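You operate a simulated robot arm through the tools that you are given. There is no shell and no other tool.

You run a simulated two-armed robot. Do the job below in one go: nothing can be reset, and whatever is moved stays where it is left.

JOB
Turn the tally dial to 4 pcs. Fetch the grey cloth and set it on the top of the box table. Put two of the wraps from the top of the machine bench on the shelf of the machine bench. Put the black pad on the top of the low table. Take the bucket and put it on the middle shelf of the store rack. Put one of the tissue wraps from the top of the wall table on the upper shelf of the tall rack. Shut the roller drawer. Put the small sticker board on the middle left shelf of the wall rack. The order is free.

The check looks at the end state, three seconds after you hand in, the way a careful person would. Anything else that was tipped, shoved, dropped, spilled or broken makes it a failure. Flat cloth is picked up by pressing the open fingertips on it (5 to 10 N) and closing them slowly along it; thin cloth reads only 2 to 8 mm in the jaws.

ROBOT AND FRAMES
Two 7-joint arms with fingered hands on one trunk, on a base that moves. Base frame: it is fixed to the floor where the robot stands at the start and does not move with it; the origin is under the middle of the robot, x ahead of it, y to its left, z up. Lengths are in mm, angles in rad, forces in N, time in s.
The left shoulder is at the start at [70, 132, 1095], the right one opposite. With the tool pointing down near the work surface each hand reaches from about 360 to 640 mm from the robot's upright axis, wherever it stands, measured 20 degrees to its own side. Places, roughly: black pad (8x6x2 cm) [200, 1500, 800]; bucket (20x20x18 cm) [2000, -1000, 300]; grey cloth (8x6x3 cm) [2100, 2300, 800]; middle left shelf of the wall rack [-7300, 500, 1200]; middle shelf of the store rack [1800, -1500, 1000]; roller drawer [-5900, -7300, 500]; shelf of the machine bench [2300, 2500, 300]; small sticker board (13x6x2 cm) [-6600, 2600, 800]; tally dial [1000, 2900, 900]; tissue wrap (8x8x6 cm) [800, -3800, 900]; top of the box table [2400, -200, 800]; top of the low table [-2900, 2400, 600]; upper shelf of the tall rack [1500, -2600, 1000]; wrap (8x8x6 cm) [2700, 2100, 900]. Payload 2.3 kg a hand.
The TCP of each hand is the grasp point between the finger pads, 25 mm short of the fingertips. In the tool frame z runs along the fingers and y along their closing line. The gripper opens to 88 mm; its body begins 29 mm behind the TCP. The gripper is a hand of 3 fingers: y runs from the thumb to the fingers, the wrist lies at [-13, -97, -162] in the tool frame.
Orientation is told as [roll, pitch, yaw] about the base's x, y, z axes, in that order, counted from this pose: with the fingers straight down and the wrist toward the robot, the tool's x, y and z point along [0, 1, 0], [1, 0, 0] and [0, 0, -1] of the base frame.

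CONTROLS
- The arms move only by the tool apply_moves. It takes "left_moves", "right_moves" or both (then of equal length, played together; a hand with none holds still); each is one flat list of numbers, 6 for each row, row after row: the shift along the tool's x, y, z in units of 50 mm (1.0 is 50 mm), then the turn, a rotation vector about the tool's x, y, z in units of 5 degrees (1.0 is 5 degrees). In form: [x, y, z, ax, ay, az, x, y, z, ax, ay, az, ...]. A call has 1 to 20 rows; each row shifts and turns the commanded pose from where the row before left it, along the tool's axes as they then stand. A call with a number of a shift or a turn outside -1 to 1 is refused whole. Each row takes 0.2 s and may step no farther than 50 mm and 0.15 rad from the row before; otherwise, the whole call is refused. A pose out of reach is approached as far as the arm can. The call stops where the force on the tool passes 40 N (or 10 N more than at its start, if that is more) or the arm is blocked; 0.2 s more then pass. In this call time passes only in rows, and 0.2 s behind the last. The reply holds the time, the measured pose of the TCP, the force on the tool along the base axes, the opening and the grip force, in the units named above and with some noise, with the torque about the TCP (base axes, N m) and any sound that the robot's microphone picked up.
- Cameras (640 x 400 px; columns grow to the right, rows downward): "scene" is now at [135.7, 0.1, 1412.7]; the picture's right is [0.01, -1.00, 0.00], its down [-0.61, -0.01, -0.79] and it looks along [0.79, 0.01, -0.61] (base axes); focal length 279 px, centre (320, 200). "left" rides on the left gripper at [-58, -85, -99] in its tool frame; the picture's right is [-0.67, -0.35, 0.66], its down [0.69, -0.63, 0.37] and it looks along [0.29, 0.69, 0.66] (tool axes); focal length 261 px, centre (320, 200). "right" rides on the right gripper at [58, -85, -99] in its tool frame; the picture's right is [-0.67, 0.35, -0.65], its down [-0.69, -0.63, 0.37] and it looks along [-0.28, 0.69, 0.66] (tool axes); focal length 261 px, centre (320, 200). There is no depth. A picture from a camera that has moved, and an enlarged one, comes with that camera's place and axes in the base frame and with its lens.
- get_image(camera): a new picture of that camera. No time passes.
- raise_lower(by): slides the trunk up (or, below 0, down) by that many mm; the arms and the scene camera ride with it, the base frame stays. It gives what a move gives, with no picture.
- steer(legs): drives the robot by 1 to 6 legs, each [ahead, left, turn to the left] in mm, mm and rad, along the robot's own axes; the way and the turn of a leg run together, so that a leg with both is an arc; at most 1500 mm and 3.142 rad a leg. The arms and the cameras ride along, it lands a little off, and it stops where it bumps. It gives what a move gives.
- curl_fingers(index, middle, thumb_bend, thumb_turn, hand): sets how far each is bent, from 0 (flat) to 100 (curled in); at 30 the hand is open as for a grip, at 70 the pads meet at the TCP. One left out holds its place. A second passes; each finger stops where it meets its share of the squeeze, and holds until it gets a number again. It is the only way to open and close the hand. It gives what a move gives, with no picture; readings hold the bend of each and the force on the fingers (four entries, about 0 where the hand has none), thumb and palm. thumb_turn goes from beside the hand (0) to across from the fingers (100), as for a grip.
- aim_head(pan, tilt): turns the head with the scene camera to pan (to the left, within 1.501 rad either way) and tilt (down, from -0.506 to 1.204), counted from straight ahead of the robot. It gives what a move gives.
- zoom(camera, box): a new picture of the part [left, top, right, bottom] of that camera's present view, enlarged. No time passes.
- finish_job(): hands the job in; it is judged then, once.

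Places have to be worked out from the pictures, the camera data and where the tool is seen. Open the grippers and draw the arms clear of the work before you hand the job in, unless the task says otherwise.

The tools are called after "Request:" as a command line: name --argument value ..., lists and objects as JSON in quotes. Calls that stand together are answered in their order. apply_moves: Moves the arms, as the interface text tells. Its arguments: {"type":"object","properties":{"left_moves":{"type":"array","items":{"type":"number"}},"right_moves":{"type":"array","items":{"type":"number"}}},"required":[]} The other tools are called the same way: raise_lower (by) moves the trunk up or down; curl_fingers (index, middle, thumb_bend, thumb_turn, hand) moves the fingers one by one; steer (legs) drives the base; aim_head (pan, tilt) turns the head that bears the scene camera; get_image (camera) takes a picture; zoom (camera, box) takes an enlarged picture of a part of a camera's view; finish_job () hands the job in.

At the start:

```text
clock: 0.0
left_tcp_pos: [419.0, 175.3, 1159.7]
left_tcp_rot: [0.0, -0.002, 0.0]
left_contact_force: [0.0, -0.4, -0.2]
left_wrist_torque: [0.03, 0.01, -0.02]
left_gripper_width: 87.6
left_finger_force: 0.2
left_shape: jaw
left_bend: [30.0, 30.0, 30.0, 98.0]
left_finger forces: [0.1, 0.0, 0.1, 0.1, 0.1, 0.0]
right_tcp_pos: [431.7, -133.3, 1102.0]
right_tcp_rot: [0.0, 0.0, 0.001]
right_contact_force: [0.2, 0.5, 0.5]
right_wrist_torque: [0.03, 0.03, 0.01]
right_gripper_width: 87.9
right_finger_force: 0.1
right_shape: jaw
right_bend: [30.0, 30.0, 30.0, 98.0]
right_finger forces: [0.0, 0.1, 0.0, 0.0, 0.0, 0.0]
trunk travel left (down, up): [-654.0, 186.0]
robot x, y, heading: [-0.1, 1.3, -0.002]
head pan, tilt (commanded): [0.009, 0.661]
```

scene: 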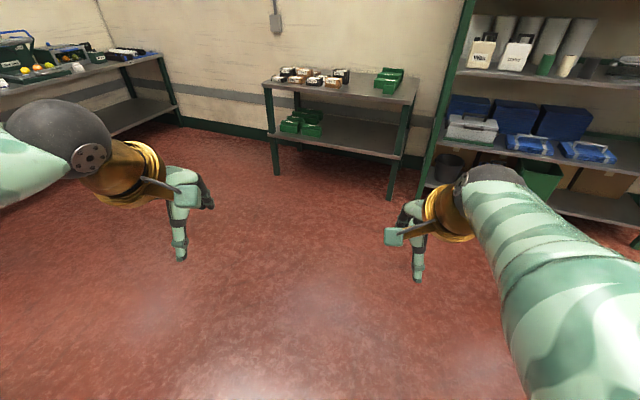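
right: 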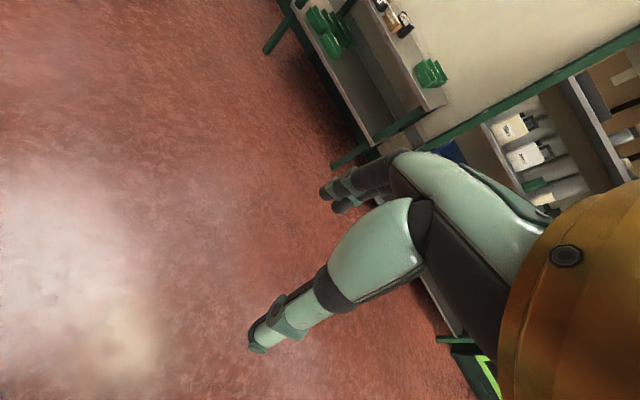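
left: 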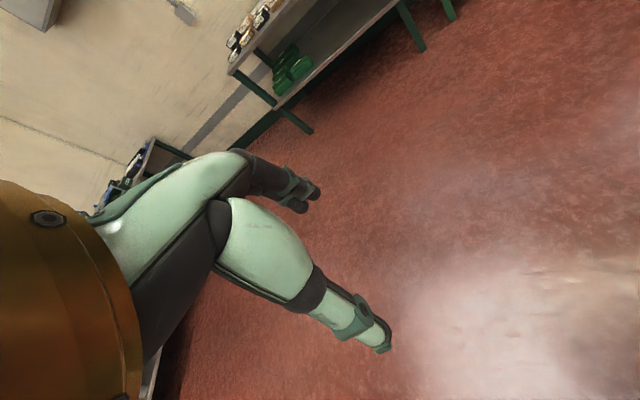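

I start by looking around from where I stand, to see the furniture near the robot before moving. I pan the head to the left first.

Request:
aim_head --pan 0.9 --tilt 0.4

Request:
get_image --camera "scene"

```text
clock: 1.2
left_tcp_pos: [419.7, 177.4, 1160.8]
left_tcp_rot: [-0.001, -0.001, 0.002]
left_contact_force: [0.0, -0.5, -0.8]
left_wrist_torque: [-0.02, 0.0, 0.01]
left_gripper_width: 87.8
left_finger_force: 0.0
left_shape: jaw
left_bend: [30.0, 30.0, 30.0, 98.0]
left_finger forces: [0.0, 0.1, 0.0, 0.1, 0.0, 0.1]
right_tcp_pos: [430.9, -132.8, 1101.9]
right_tcp_rot: [0.002, 0.0, -0.001]
right_contact_force: [-0.5, 0.7, -0.5]
right_wrist_torque: [0.01, 0.01, 0.0]
right_gripper_width: 87.8
right_finger_force: 0.1
right_shape: jaw
right_bend: [30.0, 30.0, 30.0, 98.0]
right_finger forces: [0.0, 0.0, 0.0, 0.1, 0.0, 0.0]
trunk travel left (down, up): [-654.0, 186.0]
robot x, y, heading: [0.5, 0.2, -0.001]
head pan, tilt (commanded): [0.901, 0.4]
```

```text
taken
camera scene: at [107.0, 71.9, 1436.2], right [0.78, -0.62, 0.0], down [-0.24, -0.3, -0.92], along [0.57, 0.72, -0.39], focal length 279 px, centre (320, 200)
```

scene: 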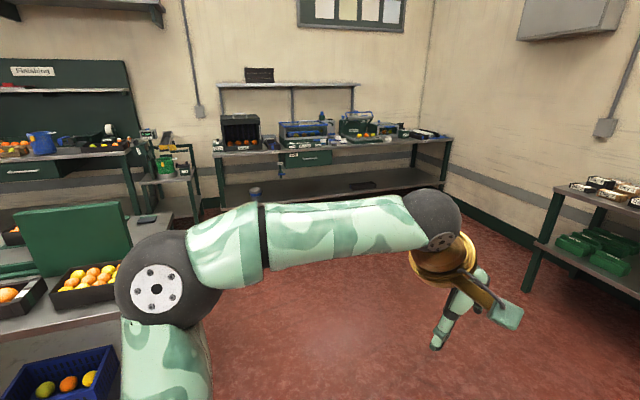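

The machine bench is straight ahead on the far wall, and a packing table is near on the left. I keep looking around to the left and right.

Request:
aim_head --pan 1.5 --tilt 0.5

Request:
get_image --camera "scene"

Request:
aim_head --pan -0.7 --tilt 0.3

Request:
get_image --camera "scene"

Request:
aim_head --pan -1.5 --tilt 0.3

Request:
get_image --camera "scene"

```text
clock: 2.2
left_tcp_pos: [419.3, 175.1, 1160.5]
left_tcp_rot: [-0.001, 0.001, 0.0]
left_contact_force: [-0.1, 0.0, 0.7]
left_wrist_torque: [0.01, 0.0, 0.01]
left_gripper_width: 87.3
left_finger_force: 0.1
left_shape: jaw
left_bend: [30.0, 30.0, 30.0, 98.0]
left_finger forces: [0.0, 0.0, 0.0, 0.0, 0.1, 0.0]
right_tcp_pos: [431.4, -134.7, 1101.9]
right_tcp_rot: [0.001, -0.002, 0.001]
right_contact_force: [-0.7, 0.0, 1.2]
right_wrist_torque: [0.0, -0.02, 0.0]
right_gripper_width: 87.7
right_finger_force: 0.0
right_shape: jaw
right_bend: [30.0, 30.0, 30.0, 98.0]
right_finger forces: [0.0, 0.1, 0.0, 0.1, 0.0, 0.0]
trunk travel left (down, up): [-654.0, 186.0]
robot x, y, heading: [-1.3, -1.8, -0.002]
head pan, tilt (commanded): [1.499, 0.499]
```

```text
taken
camera scene: at [56.0, 90.1, 1427.1], right [1.0, -0.07, 0.0], down [-0.03, -0.48, -0.88], along [0.06, 0.88, -0.48], focal length 279 px, centre (320, 200)
```

scene: 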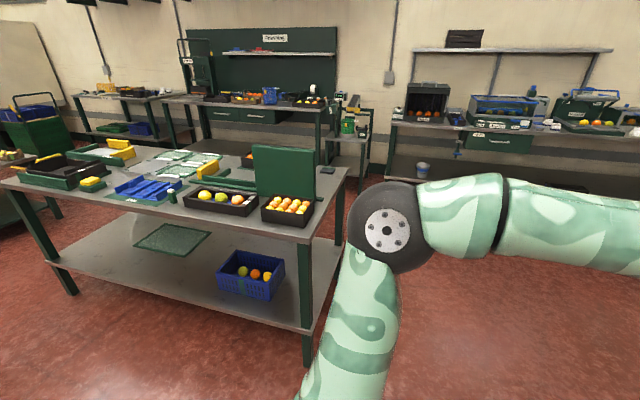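

```text
clock: 4.3
left_tcp_pos: [419.3, 176.4, 1160.3]
left_tcp_rot: [0.001, 0.001, 0.002]
left_contact_force: [0.0, -0.4, -0.4]
left_wrist_torque: [-0.01, -0.03, -0.02]
left_gripper_width: 87.6
left_finger_force: 0.0
left_shape: jaw
left_bend: [30.0, 30.0, 30.0, 98.0]
left_finger forces: [0.1, 0.1, 0.1, 0.0, 0.1, 0.0]
right_tcp_pos: [430.6, -134.0, 1101.4]
right_tcp_rot: [0.002, -0.002, 0.001]
right_contact_force: [0.4, 0.4, -0.2]
right_wrist_torque: [0.0, -0.03, -0.03]
right_gripper_width: 87.3
right_finger_force: 0.1
right_shape: jaw
right_bend: [30.0, 30.0, 30.0, 98.0]
right_finger forces: [0.0, 0.0, 0.1, 0.1, 0.0, 0.0]
trunk travel left (down, up): [-654.0, 186.0]
robot x, y, heading: [-2.8, -0.6, -0.001]
head pan, tilt (commanded): [-0.7, 0.3]
```

```text
taken
camera scene: at [120.8, -60.7, 1445.5], right [-0.64, -0.77, 0.0], down [-0.23, 0.19, -0.96], along [0.73, -0.61, -0.3], focal length 279 px, centre (320, 200)
```

scene: 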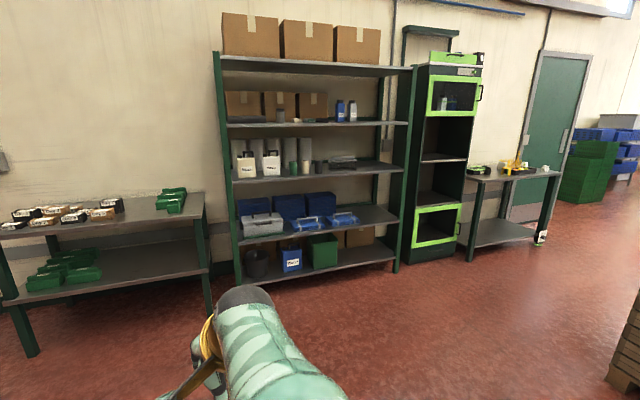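

```text
clock: 5.4
left_tcp_pos: [417.9, 175.5, 1159.9]
left_tcp_rot: [0.0, -0.001, -0.001]
left_contact_force: [0.2, 0.2, -0.6]
left_wrist_torque: [-0.03, 0.02, -0.02]
left_gripper_width: 87.4
left_finger_force: 0.0
left_shape: jaw
left_bend: [30.0, 30.0, 30.0, 98.0]
left_finger forces: [0.0, 0.1, 0.1, 0.1, 0.0, 0.0]
right_tcp_pos: [431.1, -134.8, 1101.3]
right_tcp_rot: [0.001, 0.0, 0.002]
right_contact_force: [0.0, -0.1, 1.0]
right_wrist_torque: [0.0, -0.01, 0.0]
right_gripper_width: 87.7
right_finger_force: 0.0
right_shape: jaw
right_bend: [30.0, 30.0, 30.0, 98.0]
right_finger forces: [0.0, 0.0, 0.1, 0.0, 0.0, 0.1]
trunk travel left (down, up): [-654.0, 186.0]
robot x, y, heading: [2.9, 1.4, 0.001]
head pan, tilt (commanded): [-1.499, 0.3]
```

```text
taken
camera scene: at [56.1, -93.7, 1445.5], right [-1.0, -0.07, 0.0], down [-0.02, 0.29, -0.96], along [0.07, -0.95, -0.3], focal length 279 px, centre (320, 200)
```

scene: 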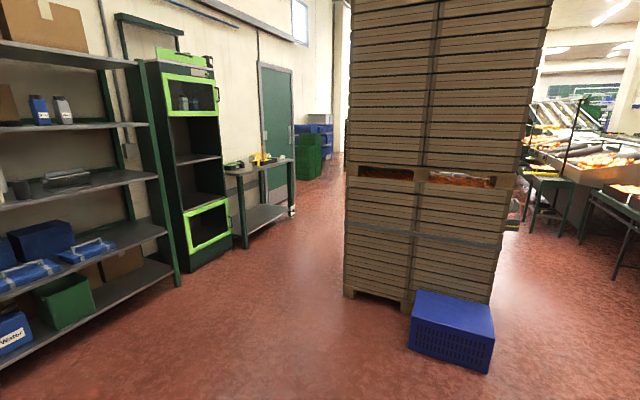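

I see the store rack, the tall green cabinet and the wall table on the right. I aim at the store rack and zoom in on the bucket and the shelves.

Request:
aim_head --pan -0.55 --tilt 0.35

Request:
zoom --camera "scene" --box '[150, 80, 470, 280]'

Request:
zoom --camera "scene" --box '[220, 180, 380, 280]'

```text
clock: 6.6
left_tcp_pos: [417.7, 176.9, 1160.8]
left_tcp_rot: [-0.002, 0.0, 0.0]
left_contact_force: [-0.6, 0.6, 0.4]
left_wrist_torque: [0.0, -0.02, 0.0]
left_gripper_width: 87.6
left_finger_force: 0.0
left_shape: jaw
left_bend: [30.0, 30.0, 30.0, 98.0]
left_finger forces: [0.0, 0.0, 0.0, 0.0, 0.0, 0.0]
right_tcp_pos: [431.7, -134.7, 1101.7]
right_tcp_rot: [0.002, 0.0, 0.001]
right_contact_force: [0.6, -1.0, 0.4]
right_wrist_torque: [-0.01, 0.03, -0.02]
right_gripper_width: 87.6
right_finger_force: 0.1
right_shape: jaw
right_bend: [30.0, 30.0, 30.0, 98.0]
right_finger forces: [0.0, 0.0, 0.0, 0.0, 0.0, 0.1]
trunk travel left (down, up): [-654.0, 186.0]
robot x, y, heading: [2.9, 1.1, 0.003]
head pan, tilt (commanded): [-0.55, 0.351]
```

```text
2.00 times, centred on (310, 180) of scene
camera zoom: at [128.7, -49.4, 1440.8], right [-0.52, -0.85, 0.0], down [-0.29, 0.18, -0.94], along [0.8, -0.49, -0.34], focal length 559 px, centre (340, 240)
```

zoom: 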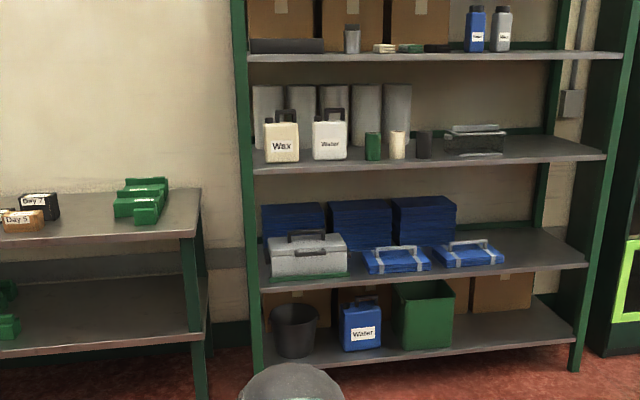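

```text
4.00 times, centred on (300, 230) of scene
camera zoom: at [128.7, -49.4, 1440.8], right [-0.52, -0.85, 0.0], down [-0.29, 0.18, -0.94], along [0.8, -0.49, -0.34], focal length 1118 px, centre (400, 80)
```

zoom: 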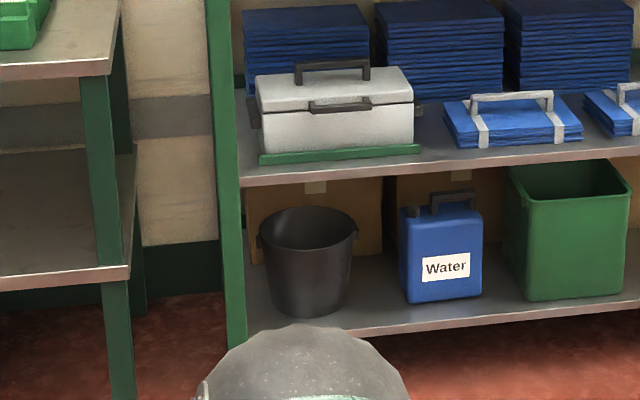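

The rack is turned about -0.4 rad from my base frame, the bucket stands at about [2000,-950] on the bottom shelf (z about 210), and the middle shelf is the third one, with the jugs and cups on it. I drive to about 1 m in front of it to look properly.

Request:
steer --legs '[[0, 0, -0.4], [1050, -95, 0]]'

Request:
aim_head --pan 0.0 --tilt 0.5

Request:
get_image --camera "scene"

Request:
get_image --camera "right"

```text
clock: 13.3
left_tcp_pos: [1386.2, -509.5, 1160.0]
left_tcp_rot: [-0.001, -0.002, -0.411]
left_contact_force: [-0.7, 0.0, -0.2]
left_wrist_torque: [0.01, 0.04, 0.01]
left_gripper_width: 87.3
left_finger_force: 0.0
left_shape: jaw
left_bend: [30.0, 30.0, 30.0, 98.0]
left_finger forces: [0.0, 0.0, 0.0, 0.0, 0.0, 0.0]
right_tcp_pos: [1274.1, -797.6, 1101.8]
right_tcp_rot: [0.001, 0.002, -0.412]
right_contact_force: [-0.2, 0.0, 0.1]
right_wrist_torque: [0.01, 0.0, -0.04]
right_gripper_width: 87.9
right_finger_force: 0.1
right_shape: jaw
right_bend: [30.0, 30.0, 30.0, 98.0]
right_finger forces: [0.1, 0.0, 0.0, 0.1, 0.1, 0.0]
trunk travel left (down, up): [-654.0, 186.0]
robot x, y, heading: [931.7, -502.3, -0.416]
head pan, tilt (commanded): [-0.55, 0.351]
```

```text
clock: 14.2
left_tcp_pos: [1386.1, -509.0, 1160.0]
left_tcp_rot: [0.0, 0.0, -0.412]
left_contact_force: [0.1, 0.1, -0.4]
left_wrist_torque: [0.0, 0.0, -0.02]
left_gripper_width: 87.8
left_finger_force: 0.1
left_shape: jaw
left_bend: [30.0, 30.0, 30.0, 98.0]
left_finger forces: [0.0, 0.0, 0.0, 0.0, 0.0, 0.0]
right_tcp_pos: [1275.0, -798.9, 1101.3]
right_tcp_rot: [0.003, -0.001, -0.41]
right_contact_force: [0.1, -0.3, -0.5]
right_wrist_torque: [0.01, 0.0, -0.01]
right_gripper_width: 88.0
right_finger_force: 0.0
right_shape: jaw
right_bend: [30.0, 30.0, 30.0, 98.0]
right_finger forces: [0.0, 0.0, 0.1, 0.0, 0.0, 0.0]
trunk travel left (down, up): [-654.0, 186.0]
robot x, y, heading: [935.0, -502.0, -0.416]
head pan, tilt (commanded): [0.0, 0.499]
```

```text
taken
camera scene: at [1061.0, -560.5, 1427.1], right [-0.4, -0.92, 0.0], down [-0.44, 0.19, -0.88], along [0.8, -0.35, -0.48], focal length 279 px, centre (320, 200)
```

scene: 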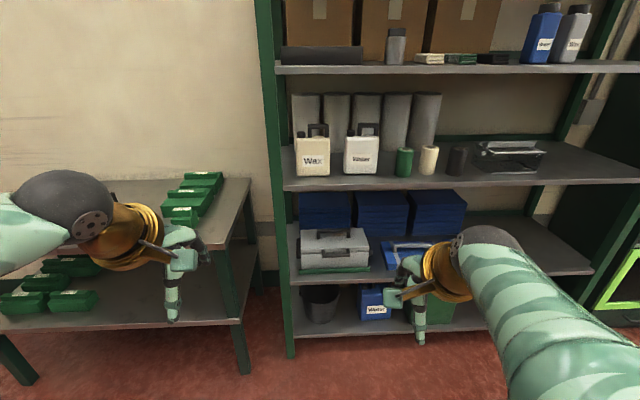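

```text
taken
camera right: at [1219.5, -710.3, 1201.6], right [0.05, -0.75, 0.65], down [-0.85, -0.38, -0.37], along [0.52, -0.54, -0.66], focal length 261 px, centre (320, 200)
```

right: 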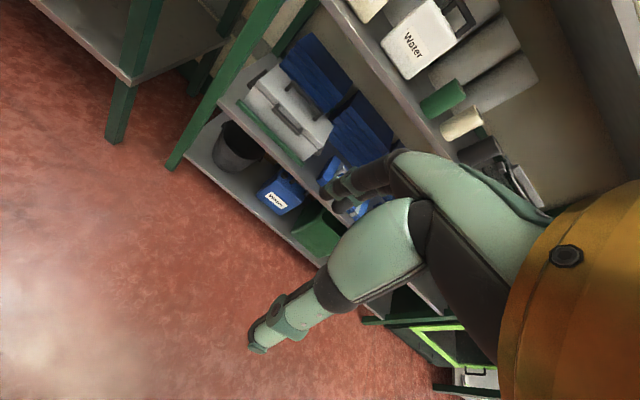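

Rack front edge looks about 1.02 m ahead of me, the bottom shelf at z≈180, second shelf at z≈570 and middle shelf at z≈985. I lower the trunk to look in at the bucket.

Request:
raise_lower --by -600

Request:
aim_head --pan 0.0 --tilt 0.35

Request:
get_image --camera "scene"

Request:
zoom --camera "scene" --box '[240, 160, 400, 260]'

```text
refused: -600 is not a number from -400 to 400
```

```text
clock: 14.9
left_tcp_pos: [1385.7, -509.4, 1159.8]
left_tcp_rot: [0.001, -0.001, -0.412]
left_contact_force: [-0.8, 0.1, -0.3]
left_wrist_torque: [0.04, 0.02, 0.01]
left_gripper_width: 87.4
left_finger_force: 0.0
left_shape: jaw
left_bend: [30.0, 30.0, 30.0, 98.0]
left_finger forces: [0.0, 0.0, 0.0, 0.0, 0.0, 0.0]
right_tcp_pos: [1275.3, -797.1, 1101.6]
right_tcp_rot: [0.003, 0.0, -0.413]
right_contact_force: [0.2, 0.5, -0.6]
right_wrist_torque: [0.01, 0.03, -0.02]
right_gripper_width: 87.7
right_finger_force: 0.0
right_shape: jaw
right_bend: [30.0, 30.0, 30.0, 98.0]
right_finger forces: [0.0, 0.0, 0.1, 0.0, 0.0, 0.1]
trunk travel left (down, up): [-654.0, 186.0]
robot x, y, heading: [926.5, -504.5, -0.412]
head pan, tilt (commanded): [0.0, 0.351]
```

```text
taken
camera scene: at [1063.1, -561.2, 1440.7], right [-0.4, -0.92, 0.0], down [-0.32, 0.14, -0.94], along [0.86, -0.38, -0.34], focal length 279 px, centre (320, 200)
```

scene: 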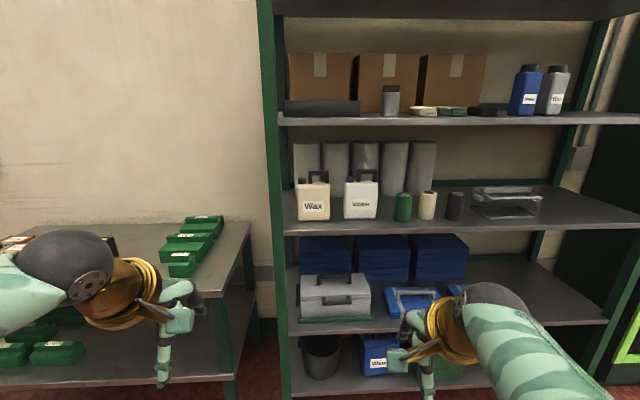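

```text
4.00 times, centred on (320, 210) of scene
camera zoom: at [1063.1, -561.2, 1440.7], right [-0.4, -0.92, 0.0], down [-0.32, 0.14, -0.94], along [0.86, -0.38, -0.34], focal length 1118 px, centre (320, 160)
```

zoom: 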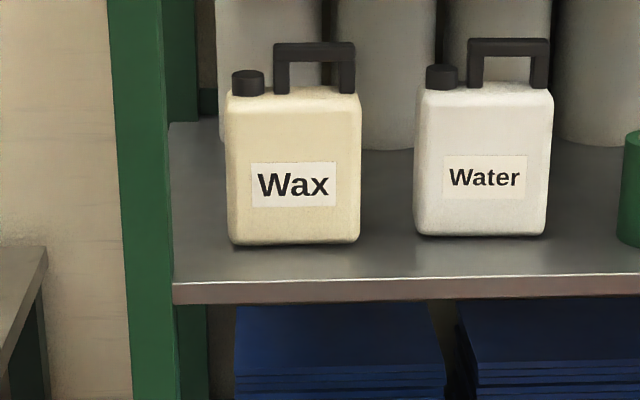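

The middle shelf has free room to the right of the clear box. I lower the trunk in two steps to look at the bucket.

Request:
raise_lower --by -400

Request:
raise_lower --by -200

Request:
get_image --camera "scene"

Request:
zoom --camera "scene" --box '[240, 160, 400, 260]'

```text
clock: 18.8
left_tcp_pos: [1386.6, -509.3, 760.9]
left_tcp_rot: [0.0, -0.002, -0.412]
left_contact_force: [0.9, 0.3, -0.2]
left_wrist_torque: [0.02, 0.05, 0.02]
left_gripper_width: 87.7
left_finger_force: 0.1
left_shape: jaw
left_bend: [30.0, 30.0, 30.0, 98.0]
left_finger forces: [0.1, 0.1, 0.1, 0.0, 0.0, 0.0]
right_tcp_pos: [1273.9, -798.9, 702.8]
right_tcp_rot: [0.003, 0.001, -0.412]
right_contact_force: [0.5, -0.3, -0.3]
right_wrist_torque: [0.01, 0.0, 0.02]
right_gripper_width: 87.8
right_finger_force: 0.1
right_shape: jaw
right_bend: [30.0, 30.0, 30.0, 98.0]
right_finger forces: [0.0, 0.1, 0.0, 0.0, 0.1, 0.0]
trunk travel left (down, up): [-254.0, 586.0]
robot x, y, heading: [932.2, -504.1, -0.416]
head pan, tilt (commanded): [0.0, 0.351]
```

```text
clock: 20.9
left_tcp_pos: [1386.1, -509.4, 560.9]
left_tcp_rot: [0.0, -0.001, -0.414]
left_contact_force: [0.3, 0.3, 0.2]
left_wrist_torque: [0.03, 0.02, -0.01]
left_gripper_width: 87.4
left_finger_force: 0.1
left_shape: jaw
left_bend: [30.0, 30.0, 30.0, 98.0]
left_finger forces: [0.0, 0.1, 0.0, 0.0, 0.0, 0.0]
right_tcp_pos: [1274.1, -798.4, 502.0]
right_tcp_rot: [0.002, 0.001, -0.413]
right_contact_force: [-0.4, 0.4, 0.6]
right_wrist_torque: [-0.04, 0.0, 0.03]
right_gripper_width: 87.7
right_finger_force: 0.0
right_shape: jaw
right_bend: [30.0, 30.0, 30.0, 98.0]
right_finger forces: [0.1, 0.0, 0.0, 0.0, 0.0, 0.0]
trunk travel left (down, up): [-54.0, 786.0]
robot x, y, heading: [930.7, -502.6, -0.417]
head pan, tilt (commanded): [0.0, 0.351]
```

```text
taken
camera scene: at [1062.9, -561.2, 840.8], right [-0.4, -0.92, 0.0], down [-0.32, 0.14, -0.94], along [0.86, -0.38, -0.34], focal length 279 px, centre (320, 200)
```

scene: 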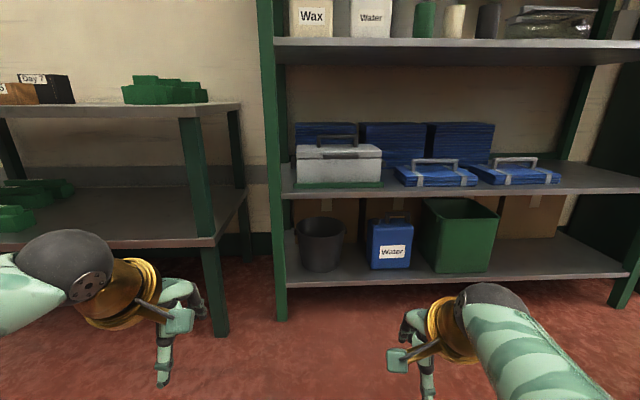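

```text
4.00 times, centred on (320, 210) of scene
camera zoom: at [1062.9, -561.2, 840.8], right [-0.4, -0.92, 0.0], down [-0.32, 0.14, -0.94], along [0.86, -0.38, -0.34], focal length 1118 px, centre (320, 160)
```

zoom: 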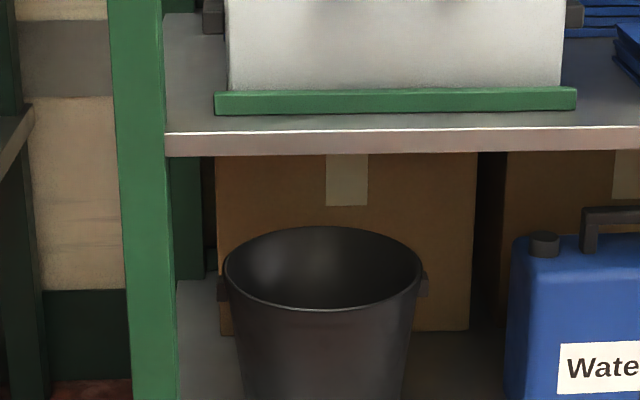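

The bucket has a plain open rim with small lugs; it stands roughly at 1.15–1.18 m ahead, rim z ≈ 350. I zoom on its lower part and the bottom shelf's front edge to fix the height.

Request:
zoom --camera "scene" --box '[250, 200, 410, 300]'

Request:
zoom --camera "scene" --box '[400, 160, 640, 310]'

```text
4.00 times, centred on (330, 250) of scene
camera zoom: at [1062.9, -561.2, 840.8], right [-0.4, -0.92, 0.0], down [-0.32, 0.14, -0.94], along [0.86, -0.38, -0.34], focal length 1118 px, centre (280, 0)
```

zoom: 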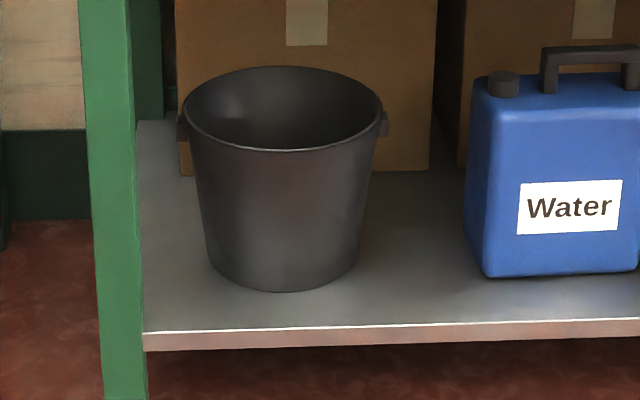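

```text
2.67 times, centred on (520, 235) of scene
camera zoom: at [1062.9, -561.2, 840.8], right [-0.4, -0.92, 0.0], down [-0.32, 0.14, -0.94], along [0.86, -0.38, -0.34], focal length 745 px, centre (-213, 107)
```

zoom: 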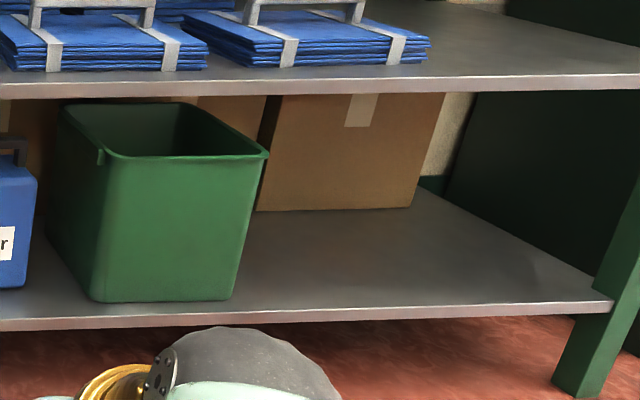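

Bucket centre ≈ 1172 mm ahead and on my centreline, rim z≈350, rim front only ~30 mm behind the shelf edge; underside of the shelf above ≈517. I'll use the left hand on the front rim, so I first tilt the left hand's fingers forward and draw both hands back before driving in.

Request:
apply_moves --left_moves '[0, -0.6, 0.5, -1, 0, 0, 0, 0, 0.5, -1, 0, 0, 0, 0, 0.5, -1, 0, 0, 0, 0, 0.5, -1, 0, 0, 0, 0, 0.3, -1, 0, 0]' --right_moves '[0, -0.7, 0, 0, 0, 0, 0, -0.7, 0, 0, 0, 0, 0, 0, 0, 0, 0, 0, 0, 0, 0, 0, 0, 0, 0, 0, 0, 0, 0, 0]'

Request:
get_image --camera "scene"

```text
clock: 22.1
left_tcp_pos: [1374.5, -504.3, 448.6]
left_tcp_rot: [-0.001, -0.436, -0.411]
left_contact_force: [-0.5, 0.9, -0.1]
left_wrist_torque: [0.03, 0.0, 0.02]
left_gripper_width: 87.7
left_finger_force: 0.0
left_shape: jaw
left_bend: [30.0, 30.0, 30.0, 98.0]
left_finger forces: [0.0, 0.2, 0.0, 0.0, 0.0, 0.1]
right_tcp_pos: [1258.0, -811.6, 488.9]
right_tcp_rot: [0.002, 0.002, -0.413]
right_contact_force: [0.7, 0.6, 0.4]
right_wrist_torque: [0.0, 0.04, 0.01]
right_gripper_width: 87.9
right_finger_force: 0.0
right_shape: jaw
right_bend: [30.0, 30.0, 30.0, 98.0]
right_finger forces: [0.0, 0.0, 0.1, 0.0, 0.0, 0.1]
right hand out of reach, approached as far as the arm can: row 1, 2
trunk travel left (down, up): [-54.0, 786.0]
robot x, y, heading: [929.5, -504.7, -0.408]
head pan, tilt (commanded): [0.0, 0.351]
```

```text
taken
camera scene: at [1063.0, -561.2, 840.8], right [-0.4, -0.92, 0.0], down [-0.32, 0.14, -0.94], along [0.86, -0.38, -0.34], focal length 279 px, centre (320, 200)
```

scene: 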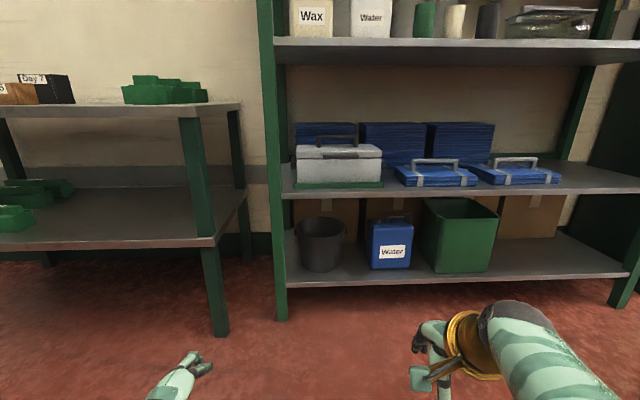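

The right hand stays about 420 mm ahead of the axis, so I'll stop a bit farther out (rim about 590 mm from my axis). I turn 0.04 left to square up with the rack and drive in, with the bucket on my left side.

Request:
steer --legs '[[0, 0, 0.04], [300, -221, 0], [180, 0, 0]]'

Request:
aim_head --pan 0.25 --tilt 0.6

Request:
get_image --camera "scene"

Request:
get_image --camera "left"

```text
clock: 26.0
left_tcp_pos: [1741.5, -868.2, 447.7]
left_tcp_rot: [0.0, -0.435, -0.371]
left_contact_force: [0.2, 0.5, 0.1]
left_wrist_torque: [-0.02, -0.03, -0.01]
left_gripper_width: 87.7
left_finger_force: 0.0
left_shape: jaw
left_bend: [30.0, 30.0, 30.0, 98.0]
left_finger forces: [0.0, 0.0, 0.0, 0.0, 0.1, 0.1]
right_tcp_pos: [1637.6, -1179.8, 489.7]
right_tcp_rot: [0.002, 0.002, -0.37]
right_contact_force: [-0.9, 0.1, -0.2]
right_wrist_torque: [-0.02, 0.02, 0.02]
right_gripper_width: 87.8
right_finger_force: 0.0
right_shape: jaw
right_bend: [30.0, 30.0, 30.0, 98.0]
right_finger forces: [0.0, 0.0, 0.0, 0.1, 0.1, 0.0]
trunk travel left (down, up): [-54.0, 786.0]
robot x, y, heading: [1298.2, -882.9, -0.367]
head pan, tilt (commanded): [0.0, 0.351]
```

```text
clock: 26.8
left_tcp_pos: [1741.1, -867.5, 447.1]
left_tcp_rot: [0.002, -0.437, -0.37]
left_contact_force: [0.1, 0.3, -0.2]
left_wrist_torque: [0.01, -0.01, -0.03]
left_gripper_width: 87.8
left_finger_force: 0.1
left_shape: jaw
left_bend: [30.0, 30.0, 30.0, 98.0]
left_finger forces: [0.0, 0.0, 0.1, 0.0, 0.1, 0.0]
right_tcp_pos: [1636.8, -1181.2, 489.5]
right_tcp_rot: [0.002, 0.0, -0.372]
right_contact_force: [-0.3, 0.4, 0.4]
right_wrist_torque: [-0.03, 0.0, 0.01]
right_gripper_width: 88.0
right_finger_force: 0.1
right_shape: jaw
right_bend: [30.0, 30.0, 30.0, 98.0]
right_finger forces: [0.1, 0.0, 0.0, 0.0, 0.0, 0.0]
trunk travel left (down, up): [-54.0, 786.0]
robot x, y, heading: [1301.8, -884.1, -0.368]
head pan, tilt (commanded): [0.25, 0.6]
```

```text
taken
camera scene: at [1432.4, -913.9, 818.1], right [-0.12, -0.99, 0.0], down [-0.56, 0.07, -0.83], along [0.82, -0.1, -0.56], focal length 279 px, centre (320, 200)
```

scene: 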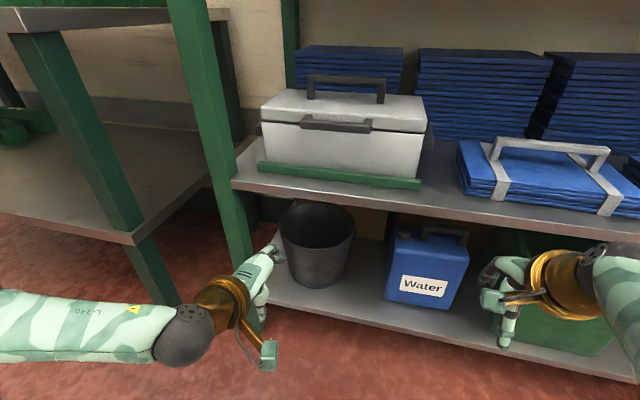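

```text
taken
camera left: at [1608.0, -880.1, 501.9], right [-0.28, -0.61, -0.74], down [-0.14, 0.79, -0.6], along [0.95, -0.06, -0.31], focal length 261 px, centre (320, 200)
```

left: 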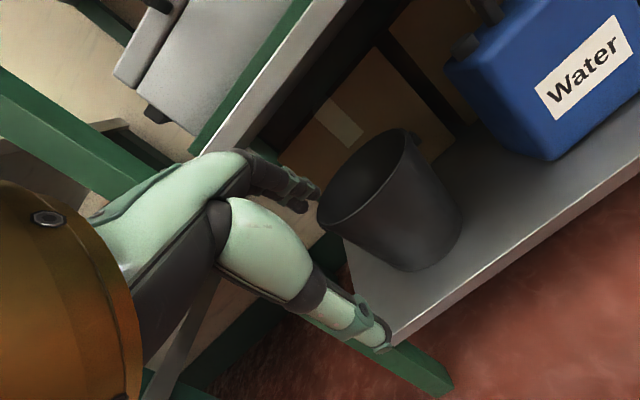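

The bucket computes to about [2002, -976], rim z≈350 — consistent from two viewpoints; the left TCP is 405 mm ahead, nearly lined up with it. I lower the left hand to z≈378 and bring it forward to just short of the rim.

Request:
apply_moves --left_moves '[0, -0.296, 0.634, 0, 0, 0, -0.1, -0.296, 0.634, 0, 0, 0, 0, 0.737, 0.344, 0, 0, 0, 0, 0.737, 0.344, 0, 0, 0, 0, 0.737, 0.344, 0, 0, 0]'

Request:
zoom --camera "scene" --box '[210, 160, 410, 285]'

Request:
get_image --camera "left"

```text
clock: 28.0
left_tcp_pos: [1854.2, -916.4, 377.8]
left_tcp_rot: [-0.003, -0.437, -0.372]
left_contact_force: [0.7, 0.0, 0.2]
left_wrist_torque: [-0.03, 0.01, 0.0]
left_gripper_width: 87.9
left_finger_force: 0.1
left_shape: jaw
left_bend: [30.0, 30.0, 30.0, 98.0]
left_finger forces: [0.0, 0.0, 0.1, 0.0, 0.0, 0.0]
right_tcp_pos: [1636.8, -1181.4, 489.1]
right_tcp_rot: [0.002, 0.002, -0.369]
right_contact_force: [-1.1, 0.6, 0.1]
right_wrist_torque: [-0.01, 0.0, 0.01]
right_gripper_width: 87.7
right_finger_force: 0.0
right_shape: jaw
right_bend: [30.0, 30.0, 30.0, 98.0]
right_finger forces: [0.1, 0.0, 0.1, 0.0, 0.0, 0.0]
trunk travel left (down, up): [-54.0, 786.0]
robot x, y, heading: [1296.6, -882.7, -0.368]
head pan, tilt (commanded): [0.25, 0.6]
```

```text
3.20 times, centred on (310, 222) of scene
camera zoom: at [1432.5, -913.9, 818.0], right [-0.12, -0.99, 0.0], down [-0.56, 0.07, -0.82], along [0.82, -0.1, -0.57], focal length 894 px, centre (352, 128)
```

zoom: 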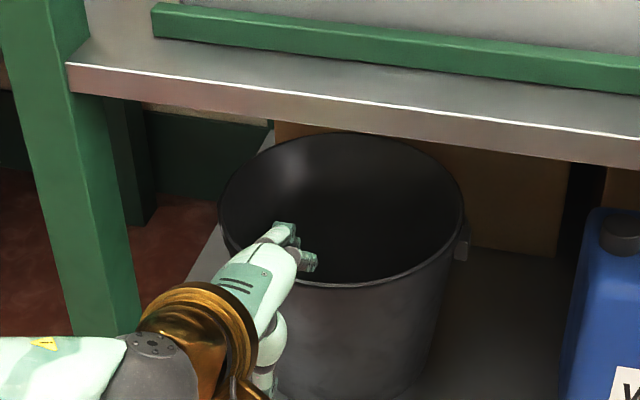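

```text
taken
camera left: at [1720.6, -928.5, 432.1], right [-0.28, -0.61, -0.74], down [-0.14, 0.79, -0.6], along [0.95, -0.06, -0.31], focal length 261 px, centre (320, 200)
```

left: 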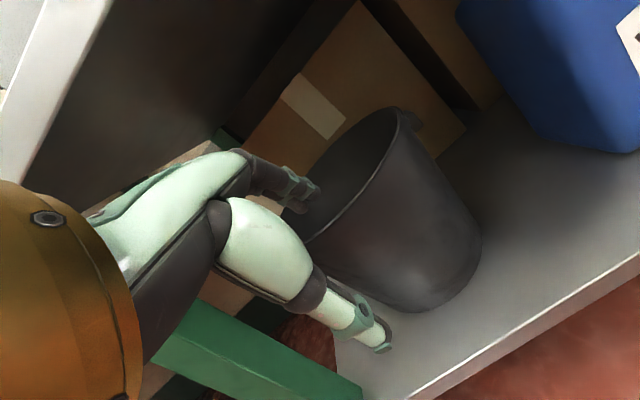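

The fingers are over the rim's front and the thumb is outside it. I go forward another 55 mm at this height, so that the rim lies midway between the thumb and the fingers.

Request:
apply_moves --left_moves '[-0.03, 0.498, 0.233, 0, 0, 0, -0.03, 0.498, 0.233, 0, 0, 0]'

Request:
zoom --camera "scene" --box '[210, 160, 410, 285]'

Request:
get_image --camera "left"

```text
clock: 28.6
left_tcp_pos: [1903.3, -939.7, 377.3]
left_tcp_rot: [0.0, -0.436, -0.369]
left_contact_force: [0.1, -1.5, -0.7]
left_wrist_torque: [-0.02, -0.01, 0.0]
left_gripper_width: 87.8
left_finger_force: 0.1
left_shape: jaw
left_bend: [30.0, 30.0, 30.0, 98.0]
left_finger forces: [0.0, 0.0, 0.0, 0.0, 0.1, 0.1]
right_tcp_pos: [1637.1, -1180.6, 489.4]
right_tcp_rot: [0.003, 0.002, -0.37]
right_contact_force: [0.5, 0.2, 0.8]
right_wrist_torque: [0.03, 0.01, -0.01]
right_gripper_width: 87.5
right_finger_force: 0.1
right_shape: jaw
right_bend: [30.0, 30.0, 30.0, 98.0]
right_finger forces: [0.0, 0.0, 0.0, 0.0, 0.0, 0.0]
trunk travel left (down, up): [-54.0, 786.0]
robot x, y, heading: [1296.3, -886.3, -0.37]
head pan, tilt (commanded): [0.25, 0.6]
```

```text
3.20 times, centred on (310, 222) of scene
camera zoom: at [1432.5, -914.0, 818.0], right [-0.12, -0.99, 0.0], down [-0.56, 0.07, -0.82], along [0.82, -0.1, -0.57], focal length 894 px, centre (352, 128)
```

zoom: 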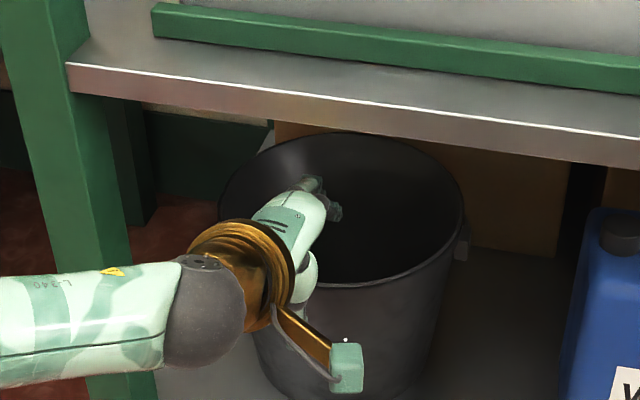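

```text
taken
camera left: at [1770.8, -951.7, 432.1], right [-0.28, -0.61, -0.74], down [-0.14, 0.79, -0.6], along [0.95, -0.06, -0.31], focal length 261 px, centre (320, 200)
```

left: 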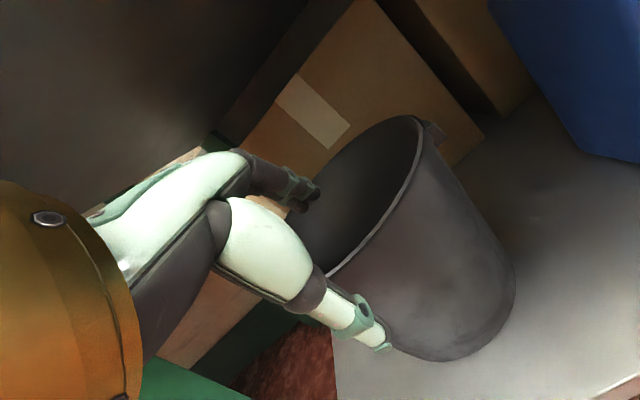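

The rim runs between thumb and fingers. I descend 45 mm while easing the tilt to about 15°, to match the bucket wall better.

Request:
apply_moves --left_moves '[0, -0.186, 0.398, 1, 0, 0, 0, -0.157, 0.432, 1, 0, 0]'

Request:
get_image --camera "left"

```text
clock: 29.2
left_tcp_pos: [1903.9, -939.9, 331.9]
left_tcp_rot: [-0.003, -0.262, -0.369]
left_contact_force: [-0.2, -0.1, 0.1]
left_wrist_torque: [0.01, -0.01, -0.05]
left_gripper_width: 88.0
left_finger_force: 0.0
left_shape: jaw
left_bend: [30.0, 30.0, 30.0, 98.0]
left_finger forces: [0.0, 0.1, 0.0, 0.0, 0.0, 0.1]
right_tcp_pos: [1637.9, -1181.0, 490.1]
right_tcp_rot: [0.002, 0.004, -0.37]
right_contact_force: [0.3, 1.0, 0.2]
right_wrist_torque: [0.0, -0.04, -0.04]
right_gripper_width: 87.6
right_finger_force: 0.1
right_shape: jaw
right_bend: [30.0, 30.0, 30.0, 98.0]
right_finger forces: [0.1, 0.0, 0.1, 0.0, 0.0, 0.0]
trunk travel left (down, up): [-54.0, 786.0]
robot x, y, heading: [1299.1, -885.8, -0.372]
head pan, tilt (commanded): [0.25, 0.6]
```

```text
taken
camera left: at [1780.9, -956.2, 406.6], right [-0.4, -0.56, -0.72], down [-0.23, 0.82, -0.52], along [0.89, -0.04, -0.46], focal length 261 px, centre (320, 200)
```

left: 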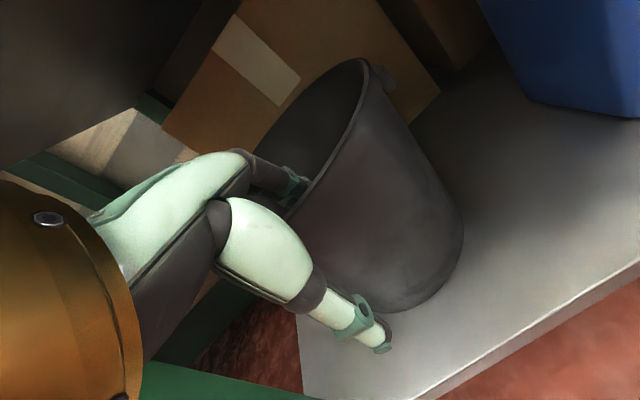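

The fingers are inside and the thumb outside the wall. I close the hand on the rim.

Request:
curl_fingers --hand "left" --index 80 --middle 80 --thumb_bend 80

Request:
get_image --camera "left"

```text
clock: 30.2
left_tcp_pos: [1902.5, -940.3, 331.9]
left_tcp_rot: [-0.001, -0.262, -0.37]
left_contact_force: [0.4, -0.3, 0.5]
left_wrist_torque: [0.02, 0.11, -0.07]
left_gripper_width: 0.4
left_finger_force: 13.6
left_shape: fingers
left_bend: [76.0, 79.0, 72.0, 94.0]
left_finger forces: [10.1, 3.7, 0.0, 0.0, 12.6, 0.1]
right_tcp_pos: [1638.2, -1180.6, 490.2]
right_tcp_rot: [0.002, 0.004, -0.371]
right_contact_force: [0.7, 0.4, -0.9]
right_wrist_torque: [0.03, 0.04, -0.01]
right_gripper_width: 87.5
right_finger_force: 0.1
right_shape: jaw
right_bend: [30.0, 30.0, 30.0, 98.0]
right_finger forces: [0.0, 0.0, 0.0, 0.0, 0.0, 0.0]
trunk travel left (down, up): [-54.0, 786.0]
robot x, y, heading: [1297.5, -887.7, -0.368]
head pan, tilt (commanded): [0.25, 0.6]
```

```text
taken
camera left: at [1781.1, -956.0, 406.3], right [-0.4, -0.56, -0.72], down [-0.23, 0.82, -0.52], along [0.89, -0.04, -0.46], focal length 261 px, centre (320, 200)
```

left: 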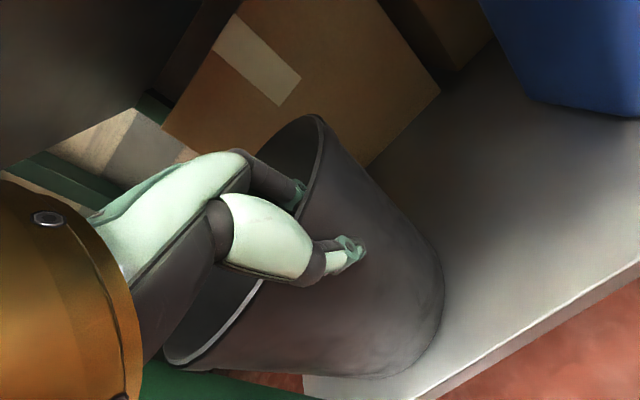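

The grip closed with about 13 N, but the bucket seems to have shifted in the view. I check with the scene camera.

Request:
get_image --camera "scene"

Request:
zoom --camera "scene" --box '[210, 160, 410, 285]'

```text
taken
camera scene: at [1432.8, -914.0, 817.9], right [-0.12, -0.99, 0.0], down [-0.56, 0.07, -0.82], along [0.82, -0.1, -0.57], focal length 279 px, centre (320, 200)
```

scene: 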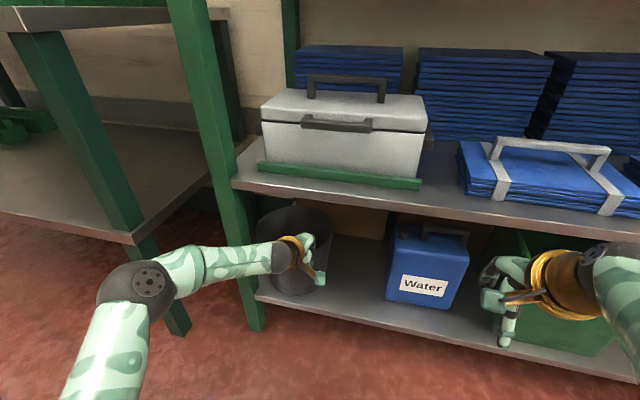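

```text
3.20 times, centred on (310, 222) of scene
camera zoom: at [1432.8, -914.0, 817.9], right [-0.12, -0.99, 0.0], down [-0.56, 0.07, -0.82], along [0.82, -0.1, -0.57], focal length 894 px, centre (352, 128)
```

zoom: 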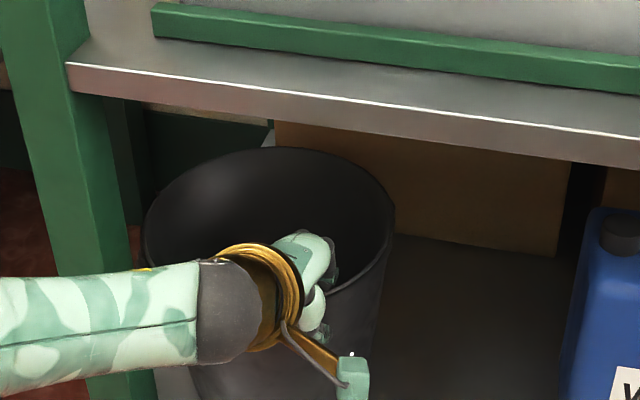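

Closing with too much bend made the fingers slide past the thumb, and the bucket swung left by about 53 mm and 31 mm toward me, near the post. I still hold it lightly, so I slide it back right along the shelf by 60 mm before re-gripping.

Request:
apply_moves --left_moves '[-0.4, 0, 0, 0, 0, 0, -0.4, 0, 0, 0, 0, 0, -0.4, 0, 0, 0, 0, 0]'

Request:
zoom --camera "scene" --box '[210, 160, 410, 285]'

```text
clock: 31.0
left_tcp_pos: [1881.6, -996.0, 332.8]
left_tcp_rot: [0.0, -0.262, -0.37]
left_contact_force: [-0.1, 0.8, 0.2]
left_wrist_torque: [0.03, 0.06, 0.01]
left_gripper_width: 0.0
left_finger_force: 12.8
left_shape: fingers
left_bend: [77.0, 79.0, 73.0, 93.0]
left_finger forces: [11.3, 1.5, 0.0, 0.0, 12.2, 0.0]
right_tcp_pos: [1637.5, -1180.8, 488.9]
right_tcp_rot: [0.001, 0.002, -0.369]
right_contact_force: [0.4, 0.4, 0.0]
right_wrist_torque: [-0.01, -0.03, -0.01]
right_gripper_width: 87.9
right_finger_force: 0.2
right_shape: jaw
right_bend: [30.0, 30.0, 30.0, 98.0]
right_finger forces: [0.1, 0.0, 0.0, 0.0, 0.1, 0.0]
trunk travel left (down, up): [-54.0, 786.0]
robot x, y, heading: [1297.3, -888.2, -0.369]
head pan, tilt (commanded): [0.25, 0.6]
```

```text
3.20 times, centred on (310, 222) of scene
camera zoom: at [1432.8, -914.0, 817.9], right [-0.12, -0.99, 0.0], down [-0.56, 0.07, -0.82], along [0.82, -0.1, -0.57], focal length 894 px, centre (352, 128)
```

zoom: 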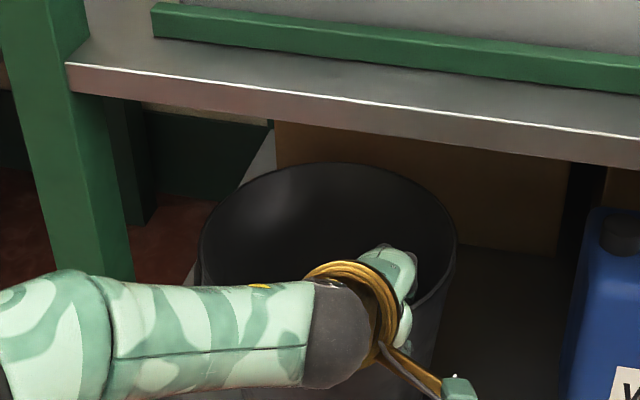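

The bucket slides along easily (under 1 N). I draw it 50 mm toward me so the rim is clear of the shelf above but its weight still rests on the shelf.

Request:
apply_moves --left_moves '[0, -0.322, -0.086, 0, 0, 0, 0, -0.322, -0.086, 0, 0, 0, 0, -0.322, -0.086, 0, 0, 0]'

Request:
zoom --camera "scene" --box '[210, 160, 410, 285]'

Request:
get_image --camera "left"

```text
clock: 31.8
left_tcp_pos: [1833.9, -975.5, 332.6]
left_tcp_rot: [0.0, -0.261, -0.371]
left_contact_force: [0.0, -0.1, -0.1]
left_wrist_torque: [0.06, 0.09, -0.08]
left_gripper_width: 0.0
left_finger_force: 13.6
left_shape: fingers
left_bend: [78.0, 79.0, 73.0, 93.0]
left_finger forces: [11.5, 2.7, 0.0, 0.0, 13.7, 0.0]
right_tcp_pos: [1637.4, -1180.1, 489.6]
right_tcp_rot: [0.002, 0.001, -0.369]
right_contact_force: [-0.5, 0.1, 0.3]
right_wrist_torque: [0.02, -0.01, 0.01]
right_gripper_width: 87.8
right_finger_force: 0.0
right_shape: jaw
right_bend: [30.0, 30.0, 30.0, 98.0]
right_finger forces: [0.0, 0.0, 0.0, 0.0, 0.0, 0.0]
trunk travel left (down, up): [-54.0, 786.0]
robot x, y, heading: [1296.5, -884.1, -0.374]
head pan, tilt (commanded): [0.25, 0.6]
```

```text
3.20 times, centred on (310, 222) of scene
camera zoom: at [1432.7, -914.0, 817.9], right [-0.12, -0.99, 0.0], down [-0.56, 0.07, -0.82], along [0.82, -0.1, -0.57], focal length 894 px, centre (352, 128)
```

zoom: 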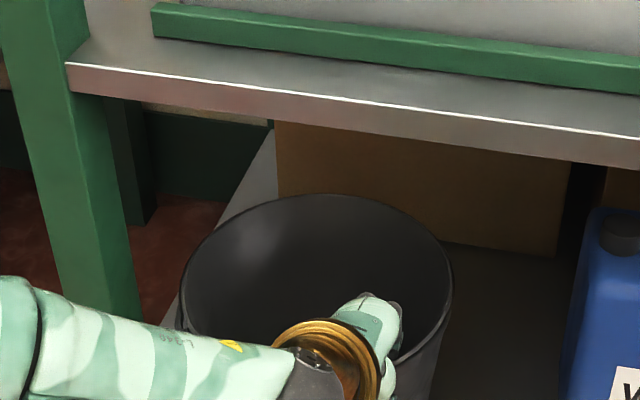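

```text
taken
camera left: at [1712.2, -993.3, 406.5], right [-0.4, -0.56, -0.72], down [-0.23, 0.82, -0.52], along [0.89, -0.04, -0.46], focal length 261 px, centre (320, 200)
```

left: 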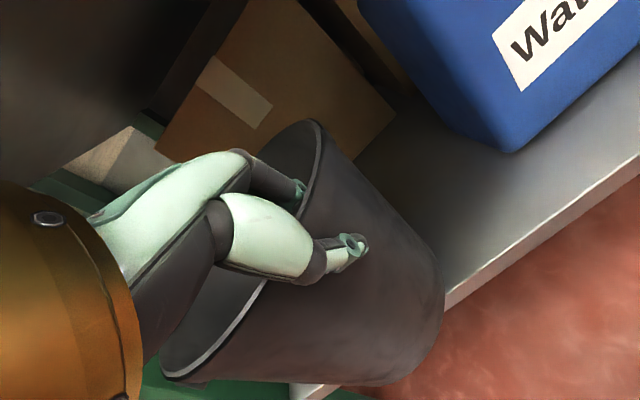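

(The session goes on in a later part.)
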